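You operate a simulated robot arm through the tools that you are given. There is no shell and no other tool. Be economical: measure what you need, move in short steps, check, and stop when the job is done.

The job below is to be done with a simulated robot arm. You get a single attempt, and the scene is never put back.

## Task
Cap both ends of the green rod; it goes in the single rest.
Fine: one stroke of the press lever an end; the cap selector stays on green.

Only the result counts: the job must be done as asked and must still hold three seconds after the hand-in. Knocking over, shifting, dropping, spilling or breaking anything else fails it. Lids that push on must go on centred and level and be pressed home; caps that screw on are set level and turned clockwise until they are tight.

## Robot
A 7-joint arm with a two-finger parallel gripper, fixed in place. Base frame: the origin is at the foot of the arm, x ahead of it, y to its left, z up; the work surface is at about z = 920. Units: mm, degrees, N and s.
With the tool pointing down near the work surface it reaches from about 280 to 680 mm from the base axis. Its first joint turns from -66.0 to 66.0 degrees. Payload 1.57 kg.
The TCP is the grasp point between the finger pads, 30 mm short of the fingertips. In the tool frame z runs along the fingers and y along their closing line. The gripper opens to 110 mm. The fingers are 24 mm wide and 12 mm thick; the gripper's body (48 by 112 mm) begins 78 mm behind the TCP.
Orientation is told as [roll, pitch, yaw] about the base's x, y, z axes, in that order, counted from this pose: with the fingers straight down and closing along the base's y, the tool's x points along the base's -x, its y along +y and its z along -z.

## Interface
- The arm moves only by the tool step_arm. Its argument "plan" is a list of rows, each an object of numbers (a shift or turn left out is 0, a gripper value left out holds the last): "dx", "dy", "dz": the shift along the tool's x, y, z in mm; "ax", "ay", "az": the turn, a rotation vector about the tool's x, y, z in degrees; "gripper": the gripper command, from -1 (shut) to 1 (fully open), values between in proportion. In form: [{"dx": .., "dy": .., "dz": .., "ax": .., "ay": .., "az": .., "gripper": ..}, ...]. A call has 1 to 8 rows; each row shifts and turns the commanded pose from where the row before left it, along the tool's axes as they then stand. Rows are played at 5 a second. More than 50 mm and 8.6 degrees between two rows, or a gripper value outside its range, and nothing of the call is played. A pose out of reach is approached as far as the arm can. The call stops where the force on the tool passes 60 N (or 10 N more than at its start, if that is more) or the arm is blocked; 0.2 s more then pass. Each finger travels about 108 mm/s and halts on what it meets, pressing with about 29 N; the grip force reading is that of the motor and also rises with nothing between the fingers. The clock runs only during rows and for 0.2 s after the last one: add rows that do not move to give the fingers time. The reply holds the time, the measured pose of the TCP, the force on the tool along the base axes, the opening and the grip force, in the units named above and with some noise.
- Cameras (640 x 400 px; columns grow to the right, rows downward): "scene" is fixed at [145.3, -376.6, 1418.6]; the picture's right is [0.93, -0.37, 0.00], its down [-0.17, -0.42, -0.89] and it looks along [0.33, 0.83, -0.46] (base axes); focal length 309 px, centre (320, 200). "wrist" rides on the gripper at [-36, 0, -80] in the tool frame; the picture's right is [0.00, -1.00, 0.00], its down [0.97, 0.00, -0.24] and it looks along [0.24, 0.00, 0.97] (tool axes); focal length 218 px, centre (320, 200).
- get_image(camera): a new picture of that camera. The clock stands still meanwhile.
- locate(camera, pixels): there is no depth. For up to 12 entries [column, row, z] of the newest picture of that camera ("zoom" is the newest enlarged one), the place [x, y] in the base frame at which the ray of that pixel passes the height z, good to about 2 mm. The clock stands still meanwhile.
- enlarge(camera, box): a new picture of the part [left, top, right, bottom] of that camera's present view, enlarged. The clock stands still meanwhile.
- job_done(): hands the job in; it is judged then, once.

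Keep the steps short. Do not move on a guess: measure, check each grasp and each placing, and mend mistakes. In all there are 80 turns and 38 pictures (those below and enlarged ones count). Leave the gripper open and the arm clear of the work at the hand-in unless told otherwise, and finish with a single line.

The tools are called after "Request:" by a JSON object that holds its "op" and its "data". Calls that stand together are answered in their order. step_arm: Moves the arm, as the interface text tells. Its arguments: {"type":"object","properties":{"plan":{"type":"array","items":{"type":"object","properties":{"dx":{"type":"number"},"dy":{"type":"number"},"dz":{"type":"number"},"ax":{"type":"number"},"ay":{"type":"number"},"az":{"type":"number"},"gripper":{"type":"number"}}}}},"required":["plan"]} The other tools are called the same way: get_image (camera) takes a picture; locate (camera, pixels) gives the place at which the rays of pixels pass given heights; enlarge (camera, box) takes an enlarged picture of a part of a camera's view; job_done () hands the job in.

At the start:

```text
clock: 0.0
position: [405.9, -76.1, 1280.1]
tool_rot: [0.0, 0.1, 0.0]
contact_force: [1.2, 0.1, 0.4]
width: 110.0
grasp_force: 0.1
```

scene: 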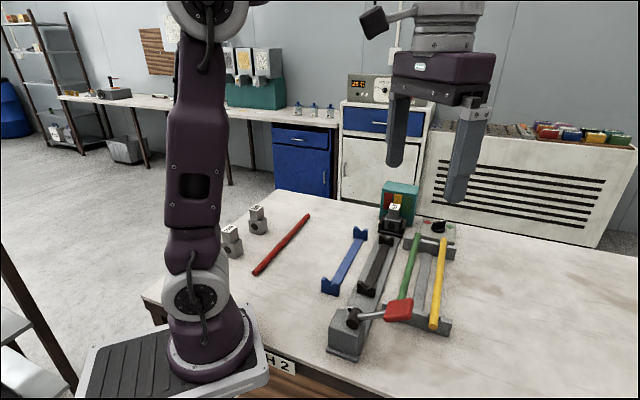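
wrist: 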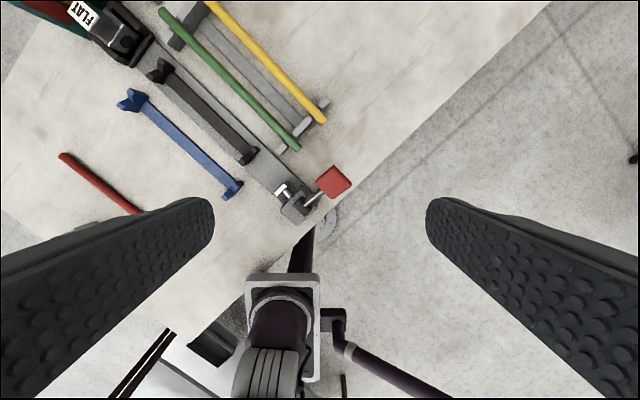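

I see the press with a red lever, a blue rest, a dark cradle on the press, and the green and yellow rods on a rack. I'll enlarge the press area from both cameras.

Request:
{"op": "enlarge", "data": {"camera": "scene", "box": [310, 170, 470, 270]}}

Request:
{"op": "enlarge", "data": {"camera": "scene", "box": [310, 260, 470, 360]}}

Request:
{"op": "enlarge", "data": {"camera": "wrist", "box": [40, 0, 360, 220]}}

```text
4.00 times, centred on (390, 220) of scene
```

zoom: 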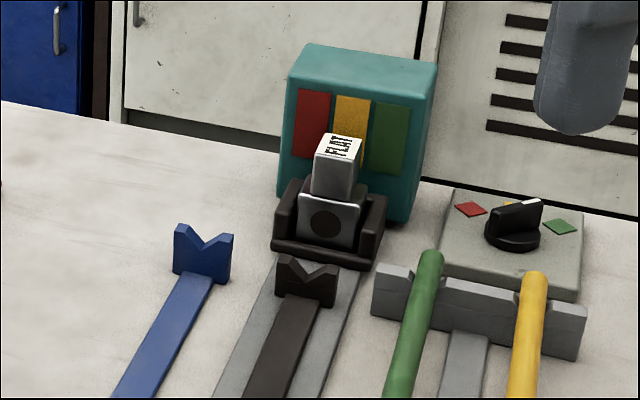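

```text
4.00 times, centred on (390, 310) of scene
```

zoom: 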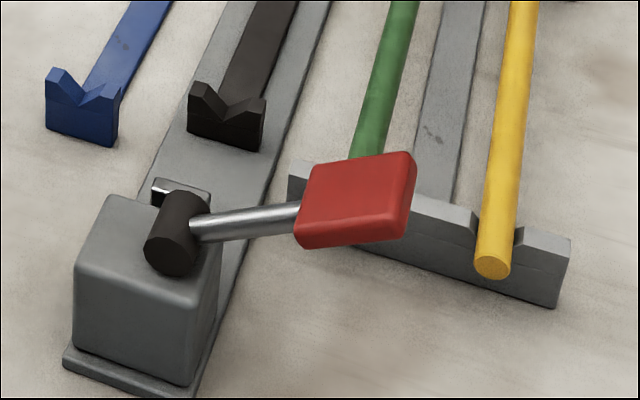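

```text
1.82 times, centred on (200, 110) of wrist
```

zoom: 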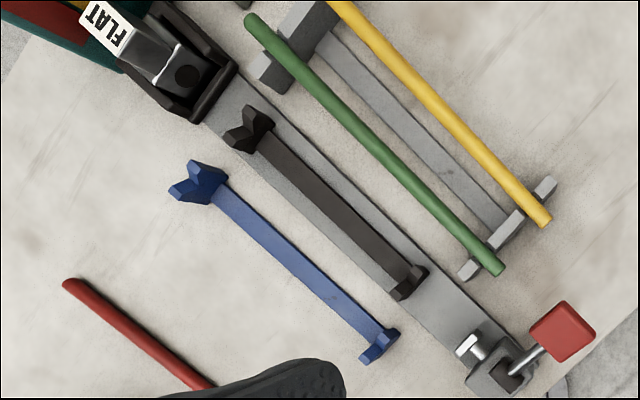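

The die in the press reads "FLAT". Next I'll check the knob, the spare dies and the lever more closely.

Request:
{"op": "enlarge", "data": {"camera": "scene", "box": [380, 195, 476, 255]}}

Request:
{"op": "enlarge", "data": {"camera": "scene", "box": [210, 195, 306, 265]}}

```text
6.67 times, centred on (428, 225) of scene
```

zoom: 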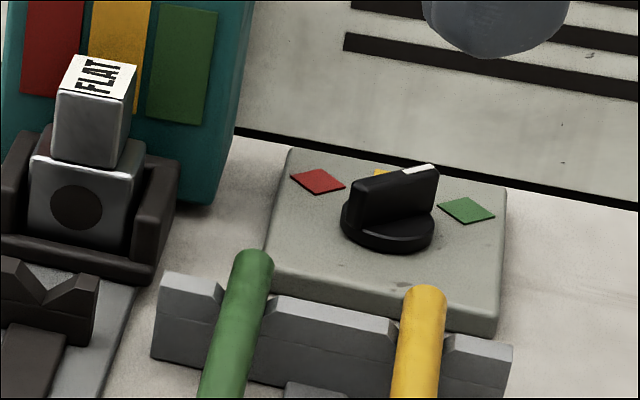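

```text
5.71 times, centred on (258, 230) of scene
```

zoom: 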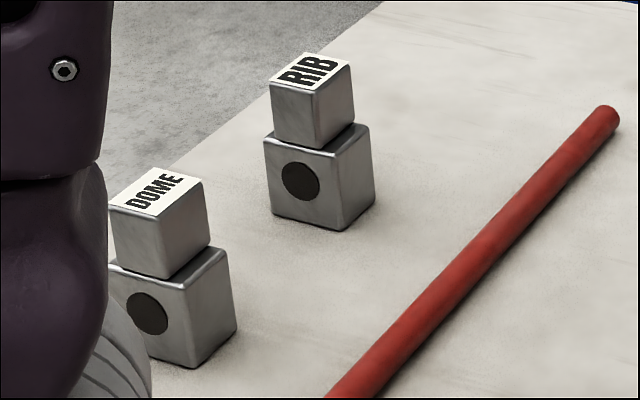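

The selector points at green and the FLAT die is fitted; the two spare dies aren't mentioned in the task. I'll triangulate the key points from both cameras at several heights.

Request:
{"op": "locate", "data": {"camera": "wrist", "pixels": [[161, 11, 940], [161, 11, 970], [298, 148, 940], [298, 148, 970], [332, 182, 960], [332, 182, 1000], [130, 98, 940], [232, 188, 940], [158, 70, 940], [250, 155, 940], [295, 205, 980], [120, 40, 960]]}}

Request:
{"op": "locate", "data": {"camera": "scene", "pixels": [[418, 235, 940], [418, 235, 970], [360, 233, 940], [331, 288, 940], [387, 241, 940], [367, 290, 940], [399, 310, 960], [399, 310, 1000], [354, 318, 980], [393, 226, 960], [440, 279, 940], [435, 325, 940]]}}

```text
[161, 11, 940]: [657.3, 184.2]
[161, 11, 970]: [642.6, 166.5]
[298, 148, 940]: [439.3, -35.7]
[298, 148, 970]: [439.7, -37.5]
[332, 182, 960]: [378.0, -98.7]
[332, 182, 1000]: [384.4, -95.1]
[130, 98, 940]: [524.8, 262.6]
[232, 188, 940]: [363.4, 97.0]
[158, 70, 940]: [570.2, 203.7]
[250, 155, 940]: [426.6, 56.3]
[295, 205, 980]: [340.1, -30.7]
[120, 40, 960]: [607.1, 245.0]
```

```text
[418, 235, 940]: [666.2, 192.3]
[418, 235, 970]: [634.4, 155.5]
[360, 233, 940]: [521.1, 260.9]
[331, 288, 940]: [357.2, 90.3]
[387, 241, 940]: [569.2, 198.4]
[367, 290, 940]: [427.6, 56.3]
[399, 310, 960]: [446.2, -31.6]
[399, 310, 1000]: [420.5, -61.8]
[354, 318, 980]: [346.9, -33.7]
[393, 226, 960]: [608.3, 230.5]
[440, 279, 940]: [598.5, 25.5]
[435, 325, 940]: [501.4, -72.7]
```

From the two views, the green rod's ends are near (650,176) and (440,-36) at z≈955, so it lies at 45°. The lever handle is near (391,-93,1045). I'll move above the press, turn to yaw 45 and take a closer look.

Request:
{"op": "step_arm", "data": {"plan": [{"dx": 6, "dy": 38, "dz": 25}, {"dy": 38, "dz": 25}, {"az": -7.5}, {"az": -7.5}, {"az": -7.5}, {"az": -7.5}, {"az": -7.5}, {"az": -7.5}]}}

Request:
{"op": "get_image", "data": {"camera": "wrist"}}

```text
clock: 1.8
position: [399.0, -0.2, 1230.0]
tool_rot: [0.0, 0.0, 45.2]
contact_force: [-0.2, -1.2, 0.5]
width: 110.0
grasp_force: 0.0
```

```text
30 pictures are left
```

wrist: 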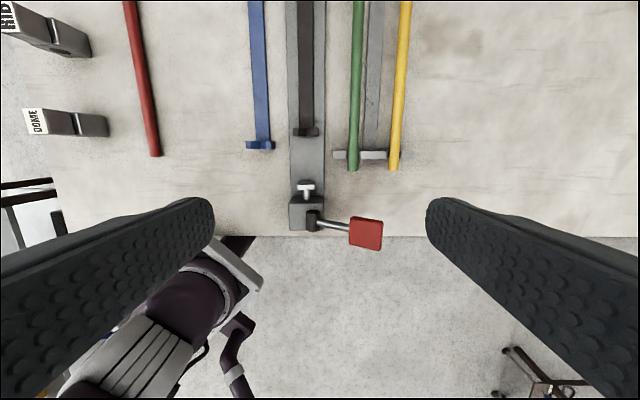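

The picture is now aligned with the press axis. I'll enlarge the lever and plunger.

Request:
{"op": "enlarge", "data": {"camera": "wrist", "box": [250, 110, 410, 270]}}

Request:
{"op": "enlarge", "data": {"camera": "scene", "box": [320, 285, 420, 365]}}

```text
2.50 times, centred on (330, 190) of wrist
```

zoom: 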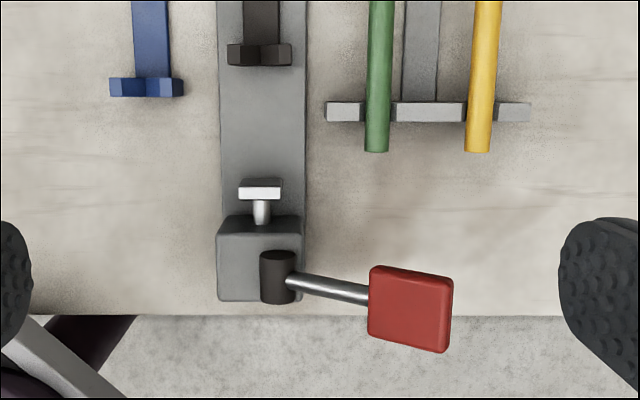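

```text
5.00 times, centred on (370, 325) of scene
```

zoom: 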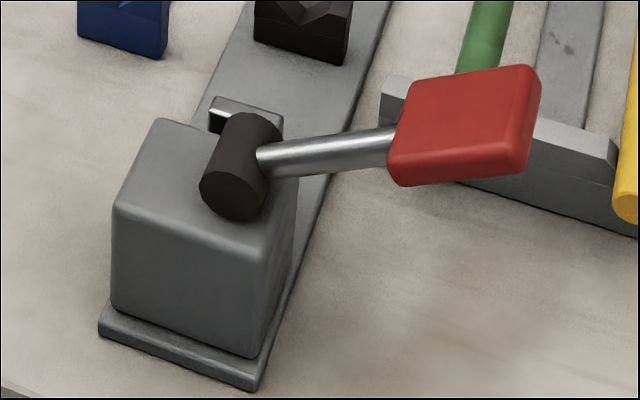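

The hub's axis lies along the press, and the lever rises to the right with a flat paddle, so the stroke is a downward push on the paddle. Now I'll triangulate the paddle, hub and rods.

Request:
{"op": "locate", "data": {"camera": "wrist", "pixels": [[366, 233, 1000], [366, 233, 1040], [312, 220, 980], [306, 188, 960], [353, 170, 950], [306, 131, 945], [260, 145, 945], [356, 5, 950], [306, 5, 945], [258, 5, 945], [398, 168, 950], [150, 155, 930]]}}

Request:
{"op": "locate", "data": {"camera": "zoom", "pixels": [[467, 115, 1000], [467, 115, 1040], [260, 155, 980], [300, 30, 940], [300, 30, 950], [122, 20, 940], [240, 165, 980], [246, 105, 960], [258, 355, 920], [112, 205, 960]]}}

```text
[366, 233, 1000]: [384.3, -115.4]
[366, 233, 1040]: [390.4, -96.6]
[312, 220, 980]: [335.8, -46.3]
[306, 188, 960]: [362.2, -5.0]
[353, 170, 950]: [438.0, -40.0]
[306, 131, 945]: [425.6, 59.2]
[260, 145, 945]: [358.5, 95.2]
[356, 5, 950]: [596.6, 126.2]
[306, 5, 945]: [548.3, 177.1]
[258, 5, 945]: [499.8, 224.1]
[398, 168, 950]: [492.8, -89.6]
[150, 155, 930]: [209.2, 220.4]
```

```text
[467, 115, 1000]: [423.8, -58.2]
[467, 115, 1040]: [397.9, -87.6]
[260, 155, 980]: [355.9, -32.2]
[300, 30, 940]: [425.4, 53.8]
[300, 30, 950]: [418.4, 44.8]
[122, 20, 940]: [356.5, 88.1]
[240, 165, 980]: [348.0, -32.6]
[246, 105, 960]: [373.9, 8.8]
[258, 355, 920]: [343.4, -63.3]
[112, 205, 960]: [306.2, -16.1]
```

Paddle centre is (392,-93,1046). In press coordinates (s along the axis, d across), the cradle is at d≈260, the rod at d≈335 and the blue rest at d≈185. I'll move above the middle of the green rod and look from closer.

Request:
{"op": "step_arm", "data": {"plan": [{"dx": -30, "dy": -10.7, "dz": 26}, {"dx": -30, "dy": -10.7, "dz": 26}, {"dx": -30, "dy": -10.7, "dz": 26}, {"dx": -30, "dy": -10.7, "dz": 26}, {"dx": -30, "dy": -10.7, "dz": 26}, {}]}}

Request:
{"op": "get_image", "data": {"camera": "wrist"}}

Request:
{"op": "get_image", "data": {"camera": "scene"}}

```text
clock: 3.2
position: [545.8, 67.8, 1098.8]
tool_rot: [-0.1, 0.1, 45.0]
contact_force: [0.7, 0.0, 0.5]
width: 109.5
grasp_force: 0.0
```

```text
27 pictures are left
```

wrist: 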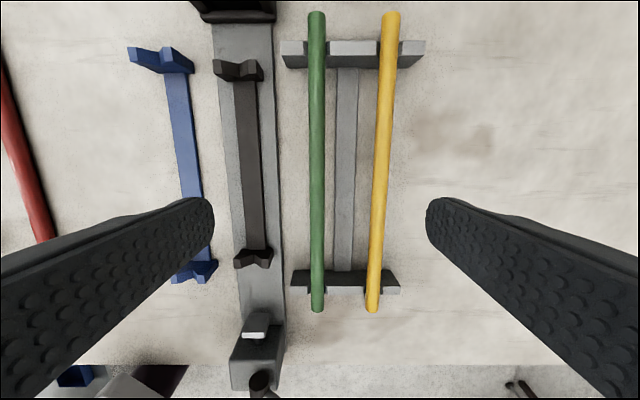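

```text
26 pictures are left
```

scene: 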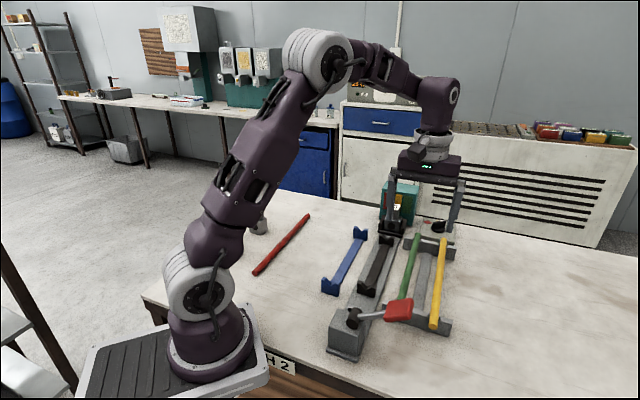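

The rod runs straight up the picture at column 317. I'll locate its ends, the V-rests, plunger and die front at candidate heights to fix them.

Request:
{"op": "locate", "data": {"camera": "wrist", "pixels": [[317, 13, 940], [317, 13, 960], [317, 310, 940], [317, 310, 960], [317, 160, 950], [238, 70, 945], [253, 258, 945], [158, 60, 945], [196, 272, 945], [257, 318, 965], [235, 15, 940], [269, 35, 922]]}}

Request:
{"op": "locate", "data": {"camera": "scene", "pixels": [[418, 234, 940], [418, 234, 960], [360, 232, 945], [331, 287, 945], [387, 240, 945], [367, 290, 945], [393, 233, 945], [393, 233, 965]]}}

```text
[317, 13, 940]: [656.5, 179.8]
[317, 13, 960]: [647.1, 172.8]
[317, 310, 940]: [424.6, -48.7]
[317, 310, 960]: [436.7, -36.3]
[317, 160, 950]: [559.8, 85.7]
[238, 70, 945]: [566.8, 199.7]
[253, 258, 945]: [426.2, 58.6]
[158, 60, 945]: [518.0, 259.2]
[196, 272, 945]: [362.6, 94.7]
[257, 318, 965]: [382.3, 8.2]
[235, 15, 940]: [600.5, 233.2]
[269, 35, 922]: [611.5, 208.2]
```

```text
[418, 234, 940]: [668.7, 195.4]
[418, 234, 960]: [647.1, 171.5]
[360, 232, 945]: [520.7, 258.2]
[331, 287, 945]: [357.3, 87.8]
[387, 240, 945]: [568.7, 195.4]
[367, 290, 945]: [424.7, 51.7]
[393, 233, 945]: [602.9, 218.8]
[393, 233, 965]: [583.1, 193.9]
```

The rod's top is at z≈960 with its ends at s≈283 and 580, so it is about 297 mm long, centred at s≈431, d≈335. The TCP is 3 mm off on each axis. I'll narrow the gripper to about 40 mm to stay clear of the yellow rod, correct the offset, and come down to z≈968.

Request:
{"op": "step_arm", "data": {"plan": [{"dx": 3, "dy": 3, "gripper": -0.27}, {"dz": 30}, {"dz": 30}, {"dz": 30}, {"dz": 25}, {"dz": 10}, {"dz": 6}, {}]}}

Request:
{"op": "get_image", "data": {"camera": "wrist"}}

```text
clock: 5.0
position: [540.6, 69.2, 969.8]
tool_rot: [0.0, 0.1, 45.0]
contact_force: [0.0, 0.0, -0.1]
width: 40.2
grasp_force: 0.2
```

```text
25 pictures are left
```

wrist: 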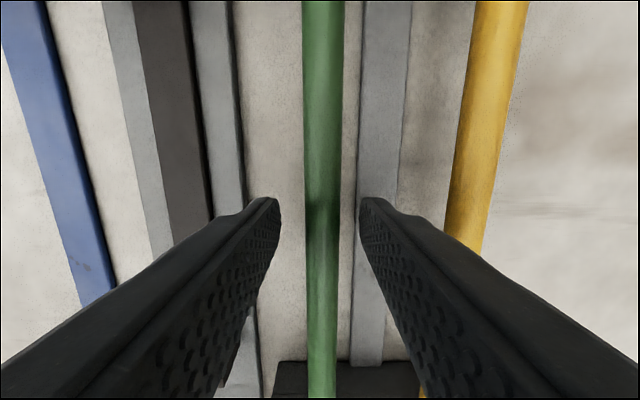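

The rod sits centred between the fingers at column ~321. I'll go down 3 mm more, close on it and lift slightly.

Request:
{"op": "step_arm", "data": {"plan": [{"dz": 3}, {"gripper": -1}, {"gripper": -1}, {"gripper": -1}, {"dz": -10}, {"dz": -30}, {"dz": -40}, {}]}}

Request:
{"op": "get_image", "data": {"camera": "scene"}}

```text
clock: 6.8
position: [538.7, 67.2, 1047.6]
tool_rot: [0.1, 0.0, 45.0]
contact_force: [0.2, 0.3, 0.9]
width: 0.1
grasp_force: 21.5
```

```text
24 pictures are left
```

scene: 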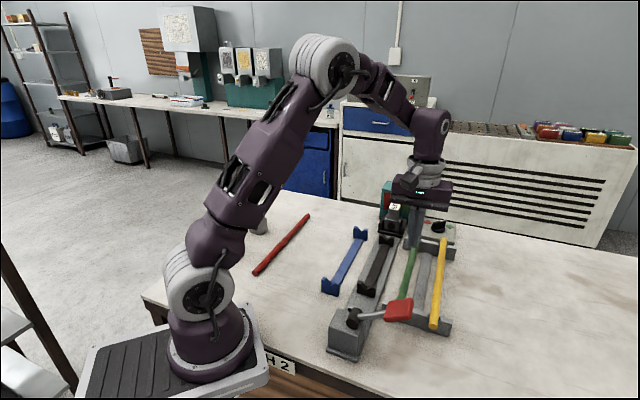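

The grip closed on nothing (width 0.1), so the fingers passed above the rod and it lies lower than I judged. I'll look again before moving.

Request:
{"op": "get_image", "data": {"camera": "wrist"}}

Request:
{"op": "enlarge", "data": {"camera": "scene", "box": [380, 230, 470, 340]}}

```text
23 pictures are left
```

wrist: 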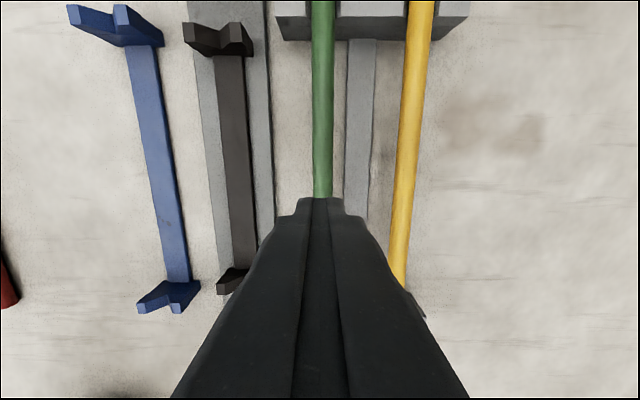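

```text
3.64 times, centred on (425, 285) of scene
```

zoom: 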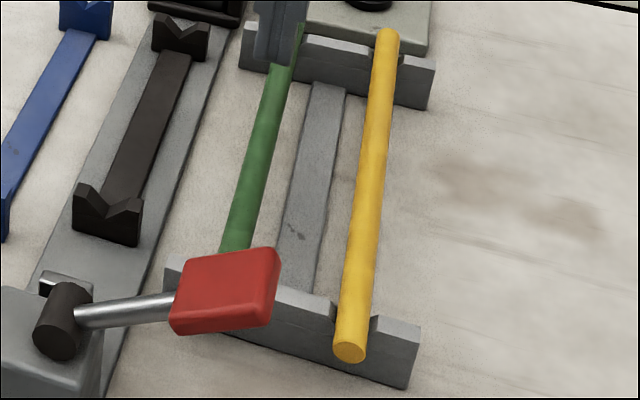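

The rod hasn't moved. The most likely reason is that its axis is nearer z≈940, so the tips at 937 slid over its upper half. I'll reopen to 40 mm, go down gently to TCP z≈958 and close again.

Request:
{"op": "step_arm", "data": {"plan": [{"dy": -1.5, "gripper": -0.27}, {"gripper": -0.27}, {"dz": 30}, {"dz": 30}, {"dz": 20}, {"dz": 6}, {"dz": 4}, {}]}}

Request:
{"op": "enlarge", "data": {"camera": "wrist", "box": [220, 120, 420, 260]}}

```text
clock: 8.6
position: [541.3, 67.4, 955.9]
tool_rot: [0.0, 0.0, 45.1]
contact_force: [0.7, -1.3, -0.1]
width: 40.1
grasp_force: 0.0
```

```text
2.86 times, centred on (320, 190) of wrist
```

zoom: 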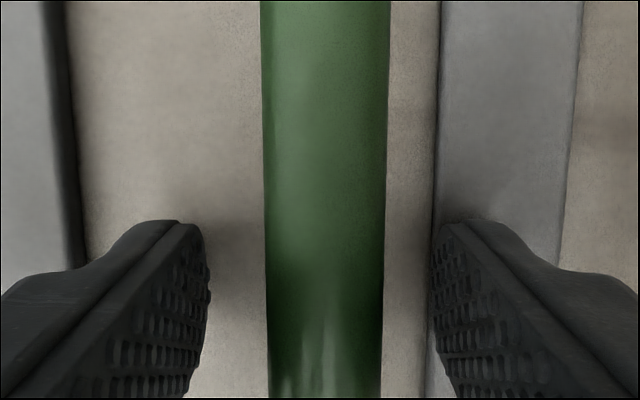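

No contact force, and the tips are now clearly beside the rod on either side. I'll close.

Request:
{"op": "step_arm", "data": {"plan": [{"gripper": -1}, {"gripper": -1}, {"gripper": -1}, {"gripper": -1}]}}

```text
clock: 9.6
position: [542.4, 67.3, 955.2]
tool_rot: [-0.1, 0.0, 45.0]
contact_force: [3.0, -2.1, 3.2]
width: 14.3
grasp_force: 29.2
```

Held at 14.3 mm with 29 N. I'll lift straight up and check the rod.

Request:
{"op": "step_arm", "data": {"plan": [{"dz": -10}, {"dz": -25}, {"dz": -30}, {"dz": -25}, {}]}}

Request:
{"op": "get_image", "data": {"camera": "wrist"}}

Request:
{"op": "get_image", "data": {"camera": "scene"}}

```text
clock: 10.8
position: [541.1, 67.2, 1045.1]
tool_rot: [0.0, -0.1, 45.0]
contact_force: [0.1, -0.8, 0.3]
width: 14.2
grasp_force: 29.3
```

```text
20 pictures are left
```

wrist: 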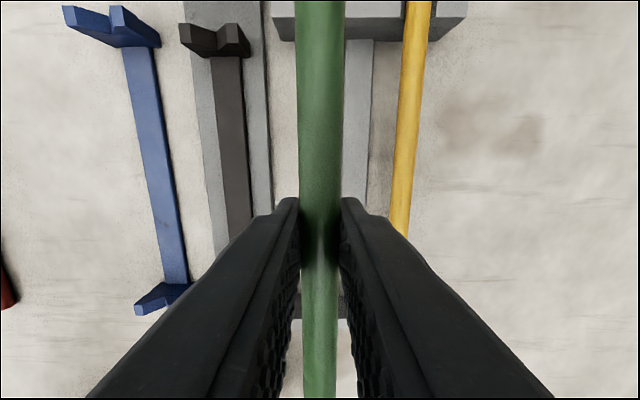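

```text
19 pictures are left
```

scene: 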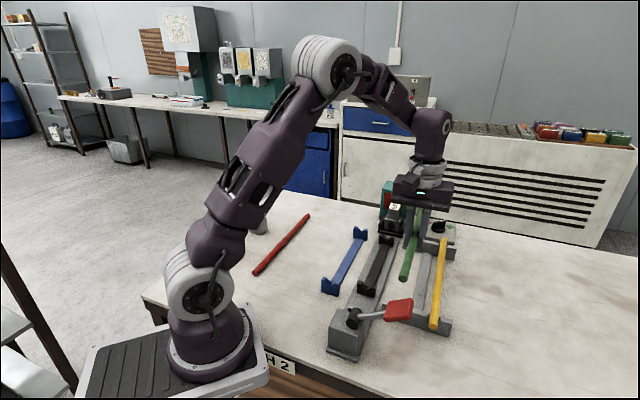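

The rod is held firmly and level. I'll locate its ends to get its exact centre in the hand, and re-measure the cradle and rests from this picture.

Request:
{"op": "locate", "data": {"camera": "scene", "pixels": [[403, 279, 1040], [403, 279, 1047], [403, 279, 1053], [419, 207, 1047]]}}

Request:
{"op": "locate", "data": {"camera": "wrist", "pixels": [[214, 38, 945], [214, 38, 950], [110, 22, 945], [168, 295, 945], [203, 100, 926], [260, 100, 926]]}}

Request:
{"op": "enlarge", "data": {"camera": "scene", "box": [340, 180, 460, 290]}}

```text
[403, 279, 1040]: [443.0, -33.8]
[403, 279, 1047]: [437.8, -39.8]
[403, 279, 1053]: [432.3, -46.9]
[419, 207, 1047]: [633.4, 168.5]
```

```text
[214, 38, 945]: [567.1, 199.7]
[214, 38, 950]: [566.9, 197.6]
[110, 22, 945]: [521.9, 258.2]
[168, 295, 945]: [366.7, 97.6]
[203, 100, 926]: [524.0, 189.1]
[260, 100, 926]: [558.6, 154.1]
```

```text
3.64 times, centred on (400, 235) of scene
```

zoom: 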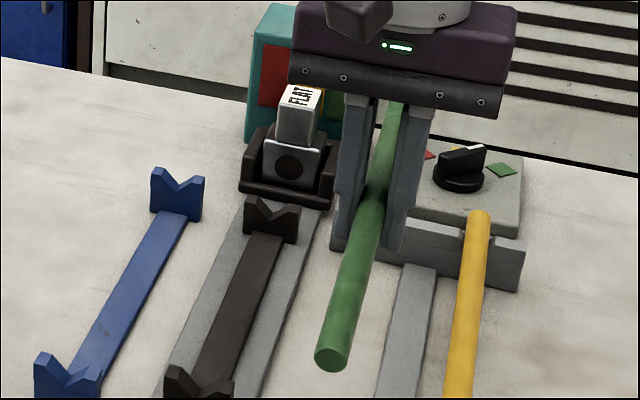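

The rod centre matches the TCP to within 1 mm. While this picture is current, I'll check the knob pointer's direction against the colour marks in base coordinates.

Request:
{"op": "locate", "data": {"camera": "zoom", "pixels": [[440, 158, 962], [483, 147, 962], [459, 184, 942], [501, 170, 940], [429, 155, 940], [456, 149, 940], [288, 167, 955], [288, 167, 965], [285, 197, 945], [270, 212, 945]]}}

```text
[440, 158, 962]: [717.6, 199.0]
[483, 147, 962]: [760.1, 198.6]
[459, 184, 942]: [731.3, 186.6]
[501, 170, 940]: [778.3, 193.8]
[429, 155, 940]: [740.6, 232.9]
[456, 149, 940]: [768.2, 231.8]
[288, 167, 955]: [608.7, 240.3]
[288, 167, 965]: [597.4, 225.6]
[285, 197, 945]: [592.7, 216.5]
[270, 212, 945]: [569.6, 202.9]
```

The pointer direction (0°) matches green (about 5°); yellow and red lie at about 52° and 85°. The die hole is at s≈600, d≈260, z≈955. Next I'll zoom in on the rod in the fingers to see how high it sits above the fingertips, because the cradle bar limits how low the tips can go.

Request:
{"op": "enlarge", "data": {"camera": "scene", "box": [390, 200, 440, 285]}}

```text
4.71 times, centred on (415, 242) of scene
```

zoom: 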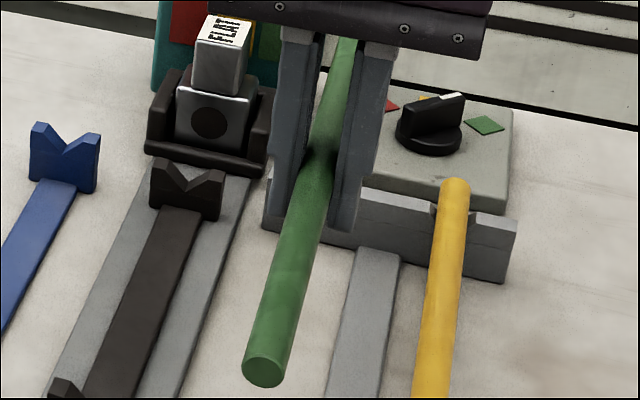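

The rod is gripped about 30 mm above the tips, at TCP level. In the cradle the tips would then hit the bar beneath. I'll set the rod back in the rack where it lay, then regrip about 8 mm higher.

Request:
{"op": "step_arm", "data": {"plan": [{"dz": 30}, {"dz": 30}, {"dz": 18}, {"dz": 7}, {"dz": 3}, {}]}}

Request:
{"op": "step_arm", "data": {"plan": [{"gripper": -0.5}, {"gripper": -0.5}, {"dz": -8}, {}, {"gripper": -1}, {"gripper": -1}, {"gripper": -1}, {"gripper": -1}]}}

```text
clock: 12.2
position: [539.6, 66.4, 958.4]
tool_rot: [0.0, 0.0, 45.1]
contact_force: [0.3, 0.6, -0.6]
width: 14.5
grasp_force: 28.7
```

```text
clock: 14.0
position: [541.3, 67.6, 965.4]
tool_rot: [0.0, 0.0, 45.1]
contact_force: [1.7, -0.5, 4.9]
width: 14.5
grasp_force: 29.1
```

Gripped again at 14.5 mm with the TCP at 965. I'll lift gently and check that it holds.

Request:
{"op": "step_arm", "data": {"plan": [{"dz": -4}, {"dz": -8}, {"dz": -15}, {"dz": -15}, {"dz": -15}, {"dz": -15}, {"dz": -8}, {}]}}

```text
clock: 15.8
position: [541.0, 69.2, 1045.1]
tool_rot: [0.0, -0.1, 44.9]
contact_force: [-0.6, -0.1, -0.2]
width: 14.4
grasp_force: 29.0
```

It holds. I'll carry it 75 mm across to the cradle line (d=260, s=440), come down to z≈990 and take a wrist picture to check alignment.

Request:
{"op": "step_arm", "data": {"plan": [{"dx": -2.4, "dy": 19}, {"dx": -2.4, "dy": 19}, {"dx": -2.4, "dy": 19}, {"dx": -2.5, "dy": 18}, {"dz": 20}, {"dz": 20}, {"dz": 15}, {}]}}

Request:
{"op": "get_image", "data": {"camera": "wrist"}}

Request:
{"op": "enlarge", "data": {"camera": "scene", "box": [330, 200, 430, 320]}}

```text
clock: 17.6
position: [493.8, 127.8, 990.6]
tool_rot: [-0.2, 0.0, 45.1]
contact_force: [-0.6, 0.2, -1.3]
width: 14.5
grasp_force: 28.4
```

```text
16 pictures are left
```

wrist: 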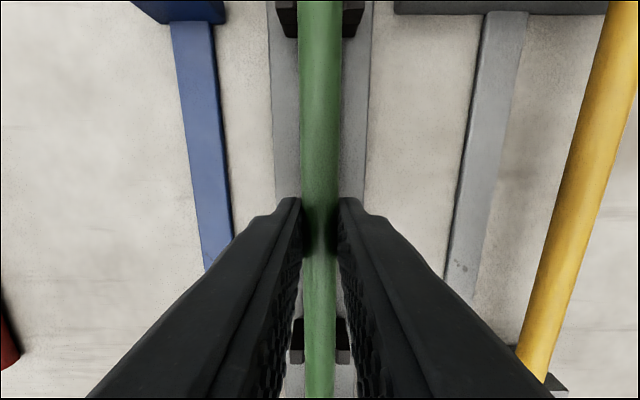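

```text
3.33 times, centred on (380, 260) of scene
```

zoom: 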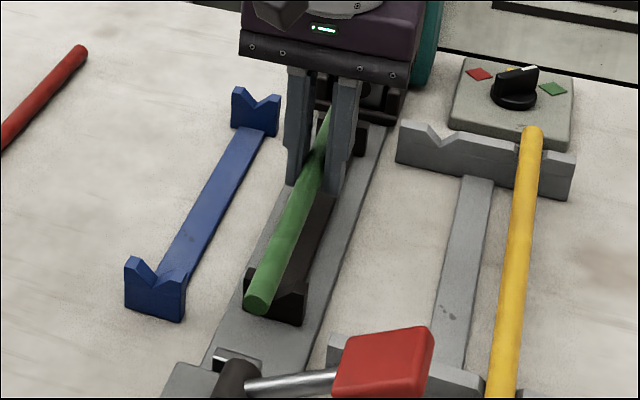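

The rod is centred over both V's (far V centre col 321, rod 321). I'll lower it slowly until it touches.

Request:
{"op": "step_arm", "data": {"plan": [{"dz": 10}, {"dz": 6}, {"dz": 4}, {"dz": 2}, {"dz": 1.5}, {}]}}

```text
clock: 19.0
position: [494.5, 127.7, 967.4]
tool_rot: [0.1, 0.1, 45.0]
contact_force: [-0.8, -1.4, -1.0]
width: 14.6
grasp_force: 28.9
```

Nothing has touched yet at 967.4, so I'll keep going in 1 mm steps.

Request:
{"op": "step_arm", "data": {"plan": [{"dz": 1}, {"dz": 1}, {"dz": 1}, {"dz": 1}, {}]}}

Request:
{"op": "enlarge", "data": {"camera": "scene", "box": [330, 200, 430, 320]}}

```text
clock: 20.2
position: [494.0, 127.7, 964.6]
tool_rot: [-0.1, -0.1, 44.9]
contact_force: [1.4, -4.7, 26.2]
width: 14.5
grasp_force: 28.7
```

```text
3.33 times, centred on (380, 260) of scene
```

zoom: 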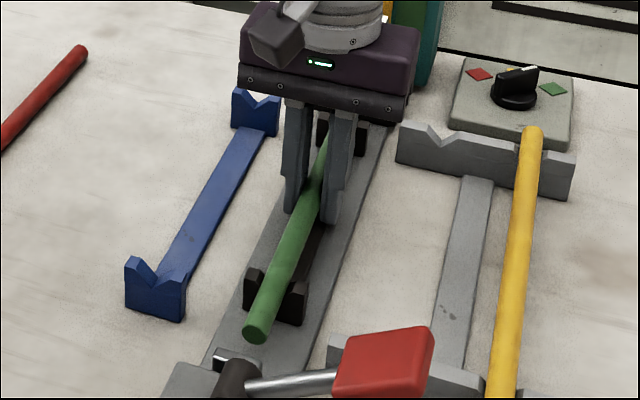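

Contact of 26 N, and the rod looks seated in the near V. I'll ease up 1 mm, open, and rise to view the seating.

Request:
{"op": "step_arm", "data": {"plan": [{"dz": -1}, {"gripper": -0.4}, {"gripper": -0.4}, {"dz": -20}, {"dz": -30}, {"dz": -40}, {"dz": -40}, {}]}}

Request:
{"op": "get_image", "data": {"camera": "wrist"}}

```text
clock: 22.0
position: [495.7, 128.2, 1095.1]
tool_rot: [-0.1, 0.0, 44.9]
contact_force: [0.1, -0.4, -1.2]
width: 32.9
grasp_force: 0.0
```

```text
13 pictures are left
```

wrist: 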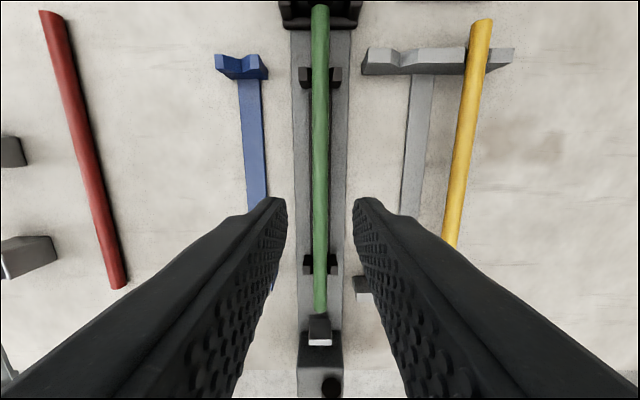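

The rod sits straight in both V's, with the plunger just behind its near end and the die ahead. Next I'll close the gripper and move above the paddle (s=211, d=350), staying at z≈1112.

Request:
{"op": "step_arm", "data": {"plan": [{"dz": -17, "gripper": -1}, {"dx": 38.3, "dy": -15}, {"dx": 38.3, "dy": -15}, {"dx": 38.3, "dy": -15}, {"dx": 38.3, "dy": -15}, {"dx": 38.3, "dy": -15}, {"dx": 38.5, "dy": -15}, {}]}}

Request:
{"op": "enlarge", "data": {"camera": "scene", "box": [320, 190, 480, 350]}}

```text
clock: 23.8
position: [395.7, -100.8, 1111.2]
tool_rot: [0.1, 0.0, 44.9]
contact_force: [0.7, -0.2, -0.2]
width: 0.0
grasp_force: 21.2
```

```text
2.50 times, centred on (400, 270) of scene
```

zoom: 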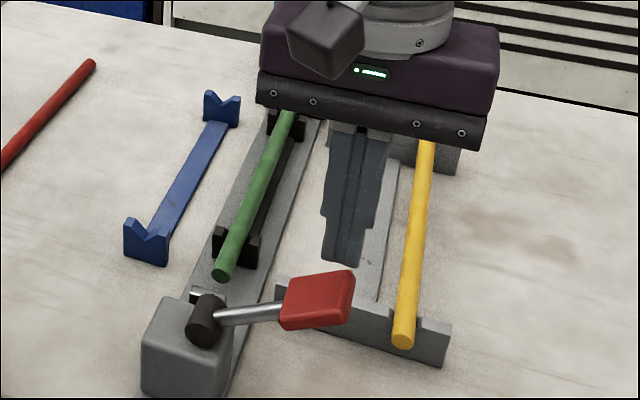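

The tips are right above the paddle. I'll press down steadily and watch the force.

Request:
{"op": "step_arm", "data": {"plan": [{"dz": 15}, {"dz": 10}, {"dz": 8}, {"dz": 8}, {"dz": 8}, {"dz": 8}, {"dz": 8}, {"dz": 8}]}}

```text
clock: 25.6
position: [395.7, -99.3, 1038.1]
tool_rot: [0.1, 0.0, 45.0]
contact_force: [0.7, -0.7, 1.4]
width: 0.0
grasp_force: 21.1
```

The tips are at 1008 with little force. I'll check that the lever is moving with them.

Request:
{"op": "enlarge", "data": {"camera": "scene", "box": [320, 190, 480, 350]}}

```text
2.50 times, centred on (400, 270) of scene
```

zoom: 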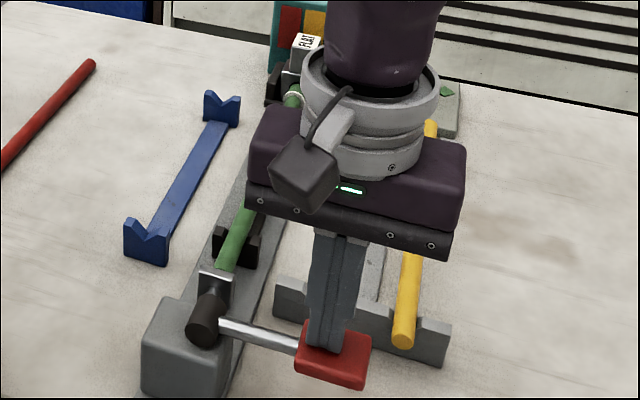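

The lever is going down and the plunger is pushing the rod. I'll continue to the end of the stroke.

Request:
{"op": "step_arm", "data": {"plan": [{"dz": 6}, {"dz": 6}, {"dz": 6}, {"dz": 6}, {"dz": 6}, {"dz": 6}, {"dz": 5}, {"dz": 5}]}}

```text
clock: 26.4
position: [396.3, -99.5, 1026.3]
tool_rot: [-0.3, -0.1, 45.1]
contact_force: [-10.4, 4.7, 40.1]
width: 0.0
grasp_force: 20.9
stopped in row 3: the force on the tool passed its limit (the readings are from after the stop); the commanded pose is now the measured one
```

The push stopped above 60 N with the tips at z≈996. I need to see whether that is the end stop or the cap's resistance.

Request:
{"op": "step_arm", "data": {"plan": [{"dz": 2}, {"dz": 2}, {"dz": 2}, {"dz": 2}, {}]}}

Request:
{"op": "enlarge", "data": {"camera": "scene", "box": [320, 190, 480, 350]}}

```text
clock: 26.8
position: [396.4, -98.9, 1026.7]
tool_rot: [-0.5, -0.2, 45.1]
contact_force: [-10.1, 4.6, 35.5]
width: 0.0
grasp_force: 21.1
stopped in row 1: the force on the tool passed its limit (the readings are from after the stop); the commanded pose is now the measured one
```

```text
2.50 times, centred on (400, 270) of scene
```

zoom: 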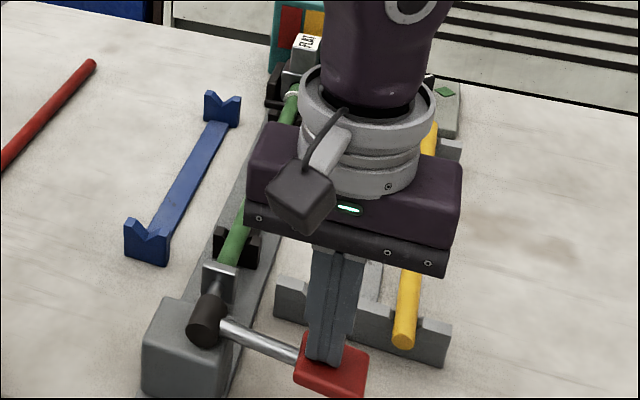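

It stops at the same height again and is stiff, so this is the end of the stroke; the plunger has pushed the rod into the die. I'll lift off and go back above the rod centre to view the rod end and the lever.

Request:
{"op": "step_arm", "data": {"plan": [{"dz": -20}, {"dz": -30}, {"dz": -35}, {}]}}

Request:
{"op": "step_arm", "data": {"plan": [{"dx": -41, "dy": 15, "gripper": -0.4}, {"dx": -41, "dy": 15}, {"dx": -41, "dy": 15}, {"dx": -41, "dy": 15}, {"dx": -41, "dy": 15}, {"dx": -25, "dy": 15}, {}]}}

Request:
{"op": "get_image", "data": {"camera": "wrist"}}

Request:
{"op": "enlarge", "data": {"camera": "scene", "box": [320, 190, 480, 350]}}

```text
clock: 27.8
position: [396.6, -99.1, 1110.5]
tool_rot: [-0.4, -0.1, 45.1]
contact_force: [0.8, 0.0, -0.6]
width: 0.1
grasp_force: 20.7
```

```text
clock: 29.4
position: [492.8, 127.4, 1110.8]
tool_rot: [-0.6, -0.1, 45.1]
contact_force: [0.9, -0.1, -1.3]
width: 33.3
grasp_force: 0.0
```

```text
9 pictures are left
```

wrist: 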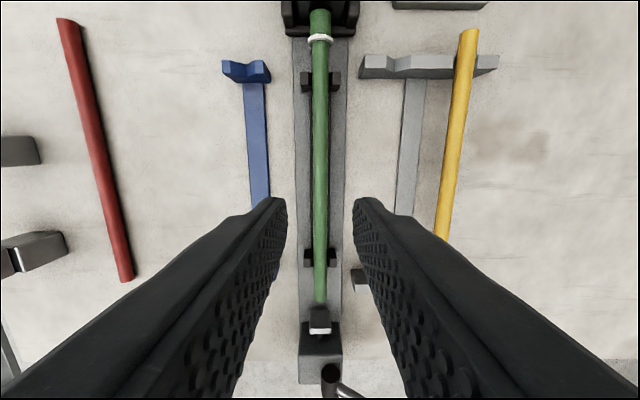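

```text
2.50 times, centred on (400, 270) of scene
```

zoom: 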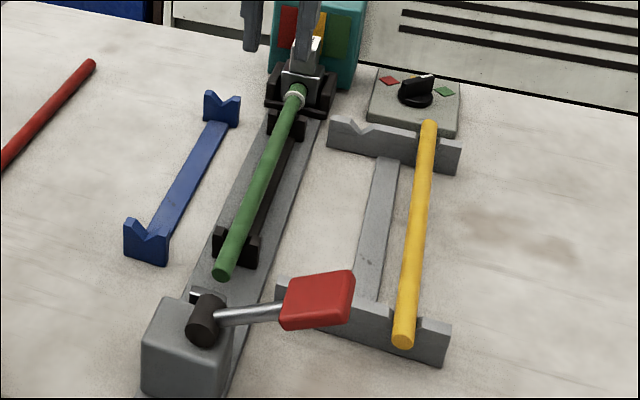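

The far end now has a green cap with a white collar, and the lever has sprung back. I'll check how close the cap is to the die before lifting.

Request:
{"op": "enlarge", "data": {"camera": "scene", "box": [370, 190, 430, 240]}}

Request:
{"op": "locate", "data": {"camera": "wrist", "pixels": [[320, 302, 962], [320, 38, 964], [320, 10, 964], [321, 82, 948], [320, 258, 948], [319, 312, 962], [246, 72, 948]]}}

```text
8.00 times, centred on (400, 215) of scene
```

zoom: 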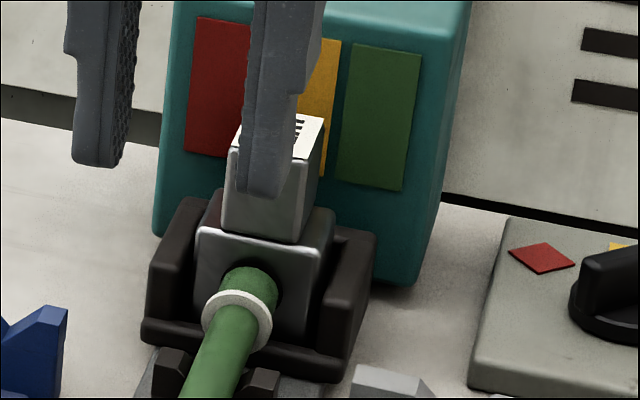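

```text
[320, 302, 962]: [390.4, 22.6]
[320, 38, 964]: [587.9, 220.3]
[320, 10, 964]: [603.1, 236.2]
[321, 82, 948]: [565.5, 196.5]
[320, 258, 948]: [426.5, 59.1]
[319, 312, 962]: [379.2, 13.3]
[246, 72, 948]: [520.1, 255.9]
```

The cap end is at s≈594 and the die face at ≈600, so it isn't stuck in the die. I'll trim the small roll drift, come down on the rod's middle, and grip it.

Request:
{"op": "step_arm", "data": {"plan": [{"dx": -2, "ax": -0.35, "ay": -0.35}, {"dz": 35}, {"dz": 35}, {"dz": 35}, {"dz": 25}, {"dz": 10}, {"dz": 5}, {}]}}

Request:
{"op": "step_arm", "data": {"plan": [{"gripper": -1}, {"gripper": -1}, {"gripper": -1}, {"gripper": -1}]}}

```text
clock: 31.1
position: [495.0, 129.5, 967.0]
tool_rot: [0.0, -0.5, 45.1]
contact_force: [-0.7, 0.0, -0.4]
width: 33.1
grasp_force: 0.0
```

```text
clock: 32.1
position: [496.3, 128.9, 966.9]
tool_rot: [0.1, -0.4, 45.1]
contact_force: [0.0, 0.6, -0.3]
width: 14.2
grasp_force: 28.6
```

Gripped at 14.2 mm. I'll draw it back 3 mm from the die, then lift gently and check the width.

Request:
{"op": "step_arm", "data": {"plan": [{"dx": 3}, {"dz": -3}, {"dz": -6}, {"dz": -12}, {"dz": -15}, {}]}}

```text
clock: 33.5
position: [493.9, 125.8, 1002.1]
tool_rot: [0.0, -0.5, 45.1]
contact_force: [-0.4, -0.5, -1.0]
width: 14.2
grasp_force: 28.8
```

It holds. I'll raise it clear to z≈1130 and start the half-turn, turning the yaw downward from 45.

Request:
{"op": "step_arm", "data": {"plan": [{"dz": -25}, {"dz": -35}, {"dz": -35}, {"dz": -33}, {"az": 6}, {"az": 8}, {"az": 8}, {"az": 8}]}}

Request:
{"op": "step_arm", "data": {"plan": [{"az": 8}, {"az": 8}, {"az": 8}, {"az": 8}, {"az": 8}, {"az": 8}, {"az": 8}, {"az": 8}]}}

Request:
{"op": "step_arm", "data": {"plan": [{"az": 8}, {"az": 8}, {"az": 8}, {"az": 8}, {"az": 8}, {"az": 8}, {"az": 8}, {}]}}

```text
clock: 35.4
position: [493.6, 125.6, 1130.5]
tool_rot: [0.2, -0.4, 15.0]
contact_force: [0.7, 0.2, -1.7]
width: 14.3
grasp_force: 29.5
```

```text
clock: 37.1
position: [493.1, 126.8, 1130.6]
tool_rot: [0.5, 0.0, -49.1]
contact_force: [0.2, -0.5, -1.0]
width: 14.4
grasp_force: 28.9
```

```text
clock: 39.0
position: [494.0, 126.4, 1129.7]
tool_rot: [0.3, 0.4, -105.1]
contact_force: [-0.5, 0.5, -0.4]
width: 14.2
grasp_force: 29.0
```

Level error is only about 0.4°, which I'll trim while finishing the turn to -135. Then I'll check the pose.

Request:
{"op": "step_arm", "data": {"plan": [{"ax": -0.45, "ay": -0.2}, {"az": 7.5}, {"az": 7.5}, {"az": 7.5}, {"az": 7.4}, {}]}}

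Request:
{"op": "get_image", "data": {"camera": "wrist"}}

```text
clock: 40.4
position: [494.0, 127.5, 1128.8]
tool_rot: [0.5, 0.6, -135.0]
contact_force: [-1.0, 0.2, -0.3]
width: 14.2
grasp_force: 28.9
```

```text
6 pictures are left
```

wrist: 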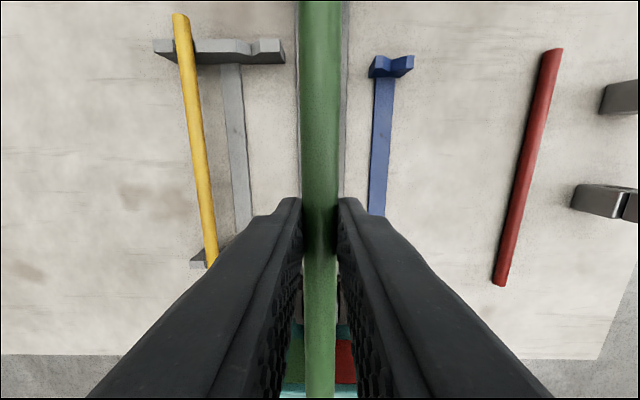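

The turn is complete and the rod is centred over the press (rod col 321, plate centre 322). I'll level the remaining 0.5° tilt and lower towards the cradle.

Request:
{"op": "step_arm", "data": {"plan": [{"ax": 0.5, "ay": -0.6}, {"dz": 35}, {"dz": 35}, {"dz": 35}, {"dz": 25}, {"dz": 12}, {}]}}

Request:
{"op": "get_image", "data": {"camera": "wrist"}}

```text
clock: 42.0
position: [495.3, 124.1, 986.0]
tool_rot: [0.0, -0.1, -134.7]
contact_force: [0.4, 0.6, -0.1]
width: 14.4
grasp_force: 28.3
```

```text
5 pictures are left
```

wrist: 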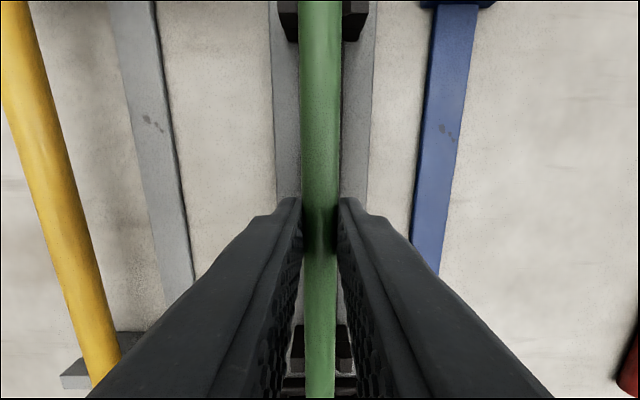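

The V centre is about 2 px to the right of the rod, roughly 1 mm. I'll shift 1 mm and lower slowly to contact.

Request:
{"op": "step_arm", "data": {"plan": [{"dy": -1}, {"dz": 10}, {"dz": 5}, {"dz": 2}, {"dz": 1}, {"dz": 1}, {"dz": 1}, {}]}}

```text
clock: 43.8
position: [492.7, 127.0, 967.4]
tool_rot: [0.0, 0.0, -134.8]
contact_force: [1.4, -2.1, 2.2]
width: 14.5
grasp_force: 29.5
```

Request:
{"op": "step_arm", "data": {"plan": [{"dz": 0.8}, {"dz": 0.8}, {}]}}

```text
clock: 44.5
position: [493.3, 126.3, 967.5]
tool_rot: [0.1, -0.1, -134.8]
contact_force: [2.4, -2.9, 18.8]
width: 14.2
grasp_force: 28.7
```

Seated, with 19 N at the same height I gripped it. I'll ease off, open, rise, and check the seating.

Request:
{"op": "step_arm", "data": {"plan": [{"dz": -1}, {"gripper": -0.4}, {"gripper": -0.4}, {"dz": -20}, {"dz": -35}, {"dz": -45}, {"dz": -45}, {}]}}

Request:
{"op": "step_arm", "data": {"plan": [{"dx": -38, "dy": 15, "gripper": -1}, {"dx": -38, "dy": 15}, {"dx": -38, "dy": 15}, {"dx": -38, "dy": 15}, {"dx": -38, "dy": 15}, {"dx": -38, "dy": 15}, {}]}}

Request:
{"op": "enlarge", "data": {"camera": "scene", "box": [320, 190, 480, 350]}}

```text
clock: 46.4
position: [493.6, 126.8, 1111.8]
tool_rot: [0.0, -0.2, -134.7]
contact_force: [-0.6, 0.7, 0.1]
width: 32.9
grasp_force: 0.1
```

```text
clock: 48.0
position: [395.2, -96.3, 1113.3]
tool_rot: [0.0, 0.0, -134.8]
contact_force: [-0.2, -0.5, -0.2]
width: 0.0
grasp_force: 21.4
```

```text
2.50 times, centred on (400, 270) of scene
```

zoom: 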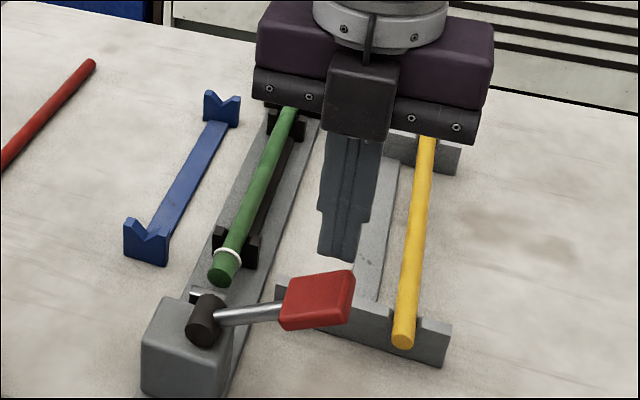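

The capped end now faces the plunger and the rod is seated, with the tips above the paddle. Second stroke: press down to the stop.

Request:
{"op": "step_arm", "data": {"plan": [{"dy": 2, "dz": 15}, {"dz": 12}, {"dz": 9}, {"dz": 9}, {"dz": 9}, {"dz": 9}, {"dz": 9}, {"dz": 4}]}}

Request:
{"op": "step_arm", "data": {"plan": [{"dz": 5}, {"dz": 4}, {"dz": 4}, {"dz": 4}, {"dz": 4}, {"dz": 4}]}}

```text
clock: 49.8
position: [398.1, -99.5, 1036.5]
tool_rot: [-0.1, 0.1, -134.8]
contact_force: [1.2, -1.6, 1.1]
width: 0.0
grasp_force: 21.7
```

```text
clock: 50.6
position: [398.1, -99.7, 1026.2]
tool_rot: [0.1, 0.2, -134.8]
contact_force: [-8.7, 2.4, 38.7]
width: 0.0
grasp_force: 21.3
stopped in row 4: the force on the tool passed its limit (the readings are from after the stop); the commanded pose is now the measured one
```

It stopped at the same height, 1026, as the first stroke. I'll lift off and go back above the rod to look.

Request:
{"op": "step_arm", "data": {"plan": [{"dz": -20}, {"dz": -30}, {"dz": -36}, {}]}}

Request:
{"op": "step_arm", "data": {"plan": [{"dx": 38, "dy": -15, "gripper": -0.4}, {"dx": 38, "dy": -15}, {"dx": 38, "dy": -15}, {"dx": 38, "dy": -15}, {"dx": 38, "dy": -15}, {"dx": 38, "dy": -17}, {}]}}

Request:
{"op": "get_image", "data": {"camera": "wrist"}}

```text
clock: 51.6
position: [398.3, -100.1, 1112.2]
tool_rot: [0.0, 0.1, -134.8]
contact_force: [0.1, -0.3, -0.4]
width: 0.2
grasp_force: 21.2
```

```text
clock: 53.2
position: [492.5, 127.8, 1109.0]
tool_rot: [0.1, 0.2, -134.7]
contact_force: [0.3, -0.5, -0.2]
width: 33.2
grasp_force: 0.0
```

```text
3 pictures are left
```

wrist: 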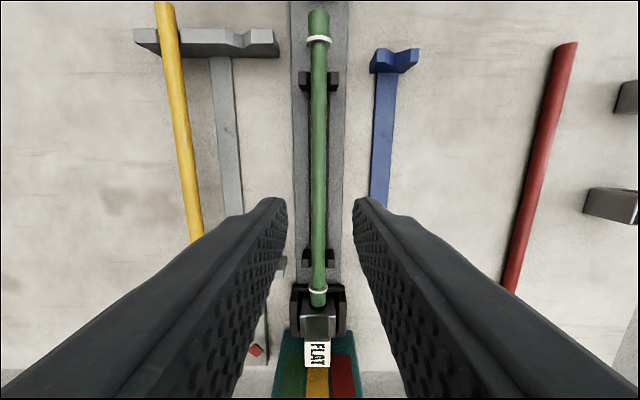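

Both ends have green caps with white collars. I'll locate the rod's ends and the blue rest's visible V for the transfer.

Request:
{"op": "locate", "data": {"camera": "wrist", "pixels": [[318, 12, 964], [318, 303, 964], [396, 60, 948], [320, 82, 948], [319, 40, 962], [318, 292, 962], [386, 72, 946], [383, 130, 928]]}}

```text
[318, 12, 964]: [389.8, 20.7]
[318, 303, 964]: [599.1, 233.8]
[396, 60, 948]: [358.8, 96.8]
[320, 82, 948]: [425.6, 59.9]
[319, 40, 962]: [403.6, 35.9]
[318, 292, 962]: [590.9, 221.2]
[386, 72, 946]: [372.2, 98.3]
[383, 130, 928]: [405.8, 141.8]
```

The rod spans s≈290–595 with its centre at ≈442. The blue V's are at s≈322 and 550, d≈186, so the rod needs a 6 mm shift in s to keep its collars clear of the V's. I'll come down and grip.

Request:
{"op": "step_arm", "data": {"plan": [{"dy": 1.3}, {"dz": 35}, {"dz": 35}, {"dz": 35}, {"dz": 25}, {"dz": 9}, {"dz": 4}, {}]}}

Request:
{"op": "step_arm", "data": {"plan": [{"gripper": -1}, {"gripper": -1}, {"gripper": -1}, {"gripper": -1}, {"dx": -3}, {"dz": -3}, {"dz": -8}, {}]}}

```text
clock: 55.0
position: [495.6, 126.6, 967.3]
tool_rot: [0.1, 0.1, -134.8]
contact_force: [-0.2, -0.9, 0.4]
width: 33.1
grasp_force: 0.1
```

```text
clock: 56.8
position: [494.3, 122.5, 981.0]
tool_rot: [0.2, 0.2, -134.8]
contact_force: [-0.5, -0.4, 0.0]
width: 14.3
grasp_force: 29.0
```

Held at 14.3 mm. I'll lift to ≈1035, move 73.5 mm to the blue rest, lower to ≈985 and check alignment.

Request:
{"op": "step_arm", "data": {"plan": [{"dz": -25}, {"dz": -30}, {"dx": -1.2, "dy": -25}, {"dx": -1.2, "dy": -25}, {"dx": -1, "dy": -23.5}, {"dz": 28}, {"dz": 22}, {}]}}

Request:
{"op": "get_image", "data": {"camera": "wrist"}}

```text
clock: 58.6
position: [439.8, 173.7, 982.6]
tool_rot: [0.1, 0.0, -134.7]
contact_force: [0.1, -0.3, -1.5]
width: 14.4
grasp_force: 28.8
```

```text
2 pictures are left
```

wrist: 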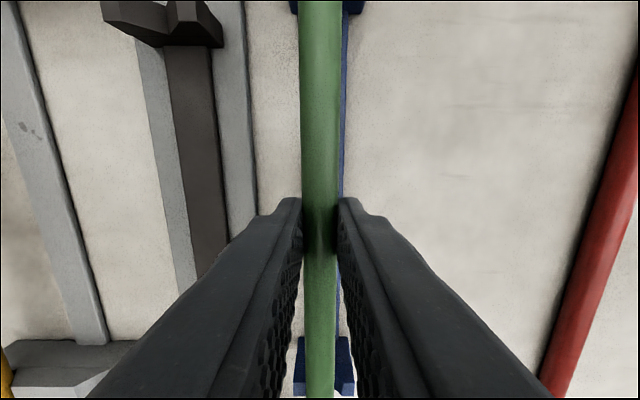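

The blue V centres (cols 327 and 324.5) lie about 2.8 mm to the right of the rod. I'll shift that far and lower.

Request:
{"op": "step_arm", "data": {"plan": [{"dy": -2.8}, {"dz": 7}, {"dz": 4}, {"dz": 2}, {"dz": 1}, {"dz": 1}, {}]}}

```text
clock: 60.2
position: [436.0, 173.8, 969.8]
tool_rot: [0.2, 0.1, -134.8]
contact_force: [-0.1, -0.2, -0.4]
width: 14.4
grasp_force: 29.2
```

Request:
{"op": "step_arm", "data": {"plan": [{"dz": 1}, {"dz": 1}, {"dz": 1}, {"dz": 1}, {"dz": 1}, {}]}}

```text
clock: 61.6
position: [437.2, 174.3, 964.1]
tool_rot: [0.1, 0.3, -134.7]
contact_force: [-7.6, 2.4, 25.5]
width: 14.4
grasp_force: 29.0
```

Contact at 964 with 25 N, so the rod is in the V's. I'll ease off 1 mm, open and rise straight up.

Request:
{"op": "step_arm", "data": {"plan": [{"dz": -0.8}, {"gripper": -0.5}, {"gripper": -0.4}, {}, {"dz": -15}, {"dz": -35}, {"dz": -45}, {"dz": -45}]}}

Request:
{"op": "get_image", "data": {"camera": "wrist"}}

```text
clock: 63.4
position: [435.0, 174.4, 1107.9]
tool_rot: [0.1, 0.2, -134.7]
contact_force: [0.1, 0.5, 0.5]
width: 33.0
grasp_force: 0.1
```

```text
1 pictures are left
```

wrist: 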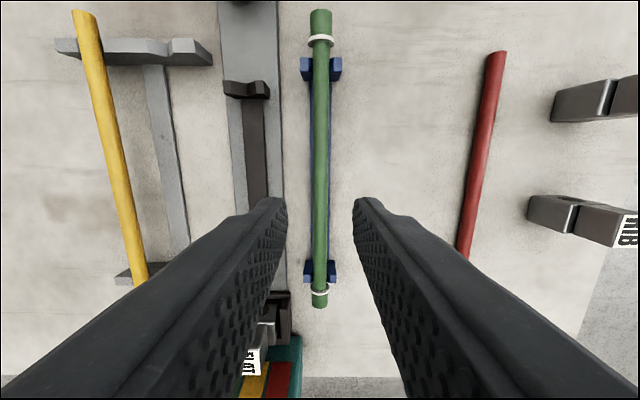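

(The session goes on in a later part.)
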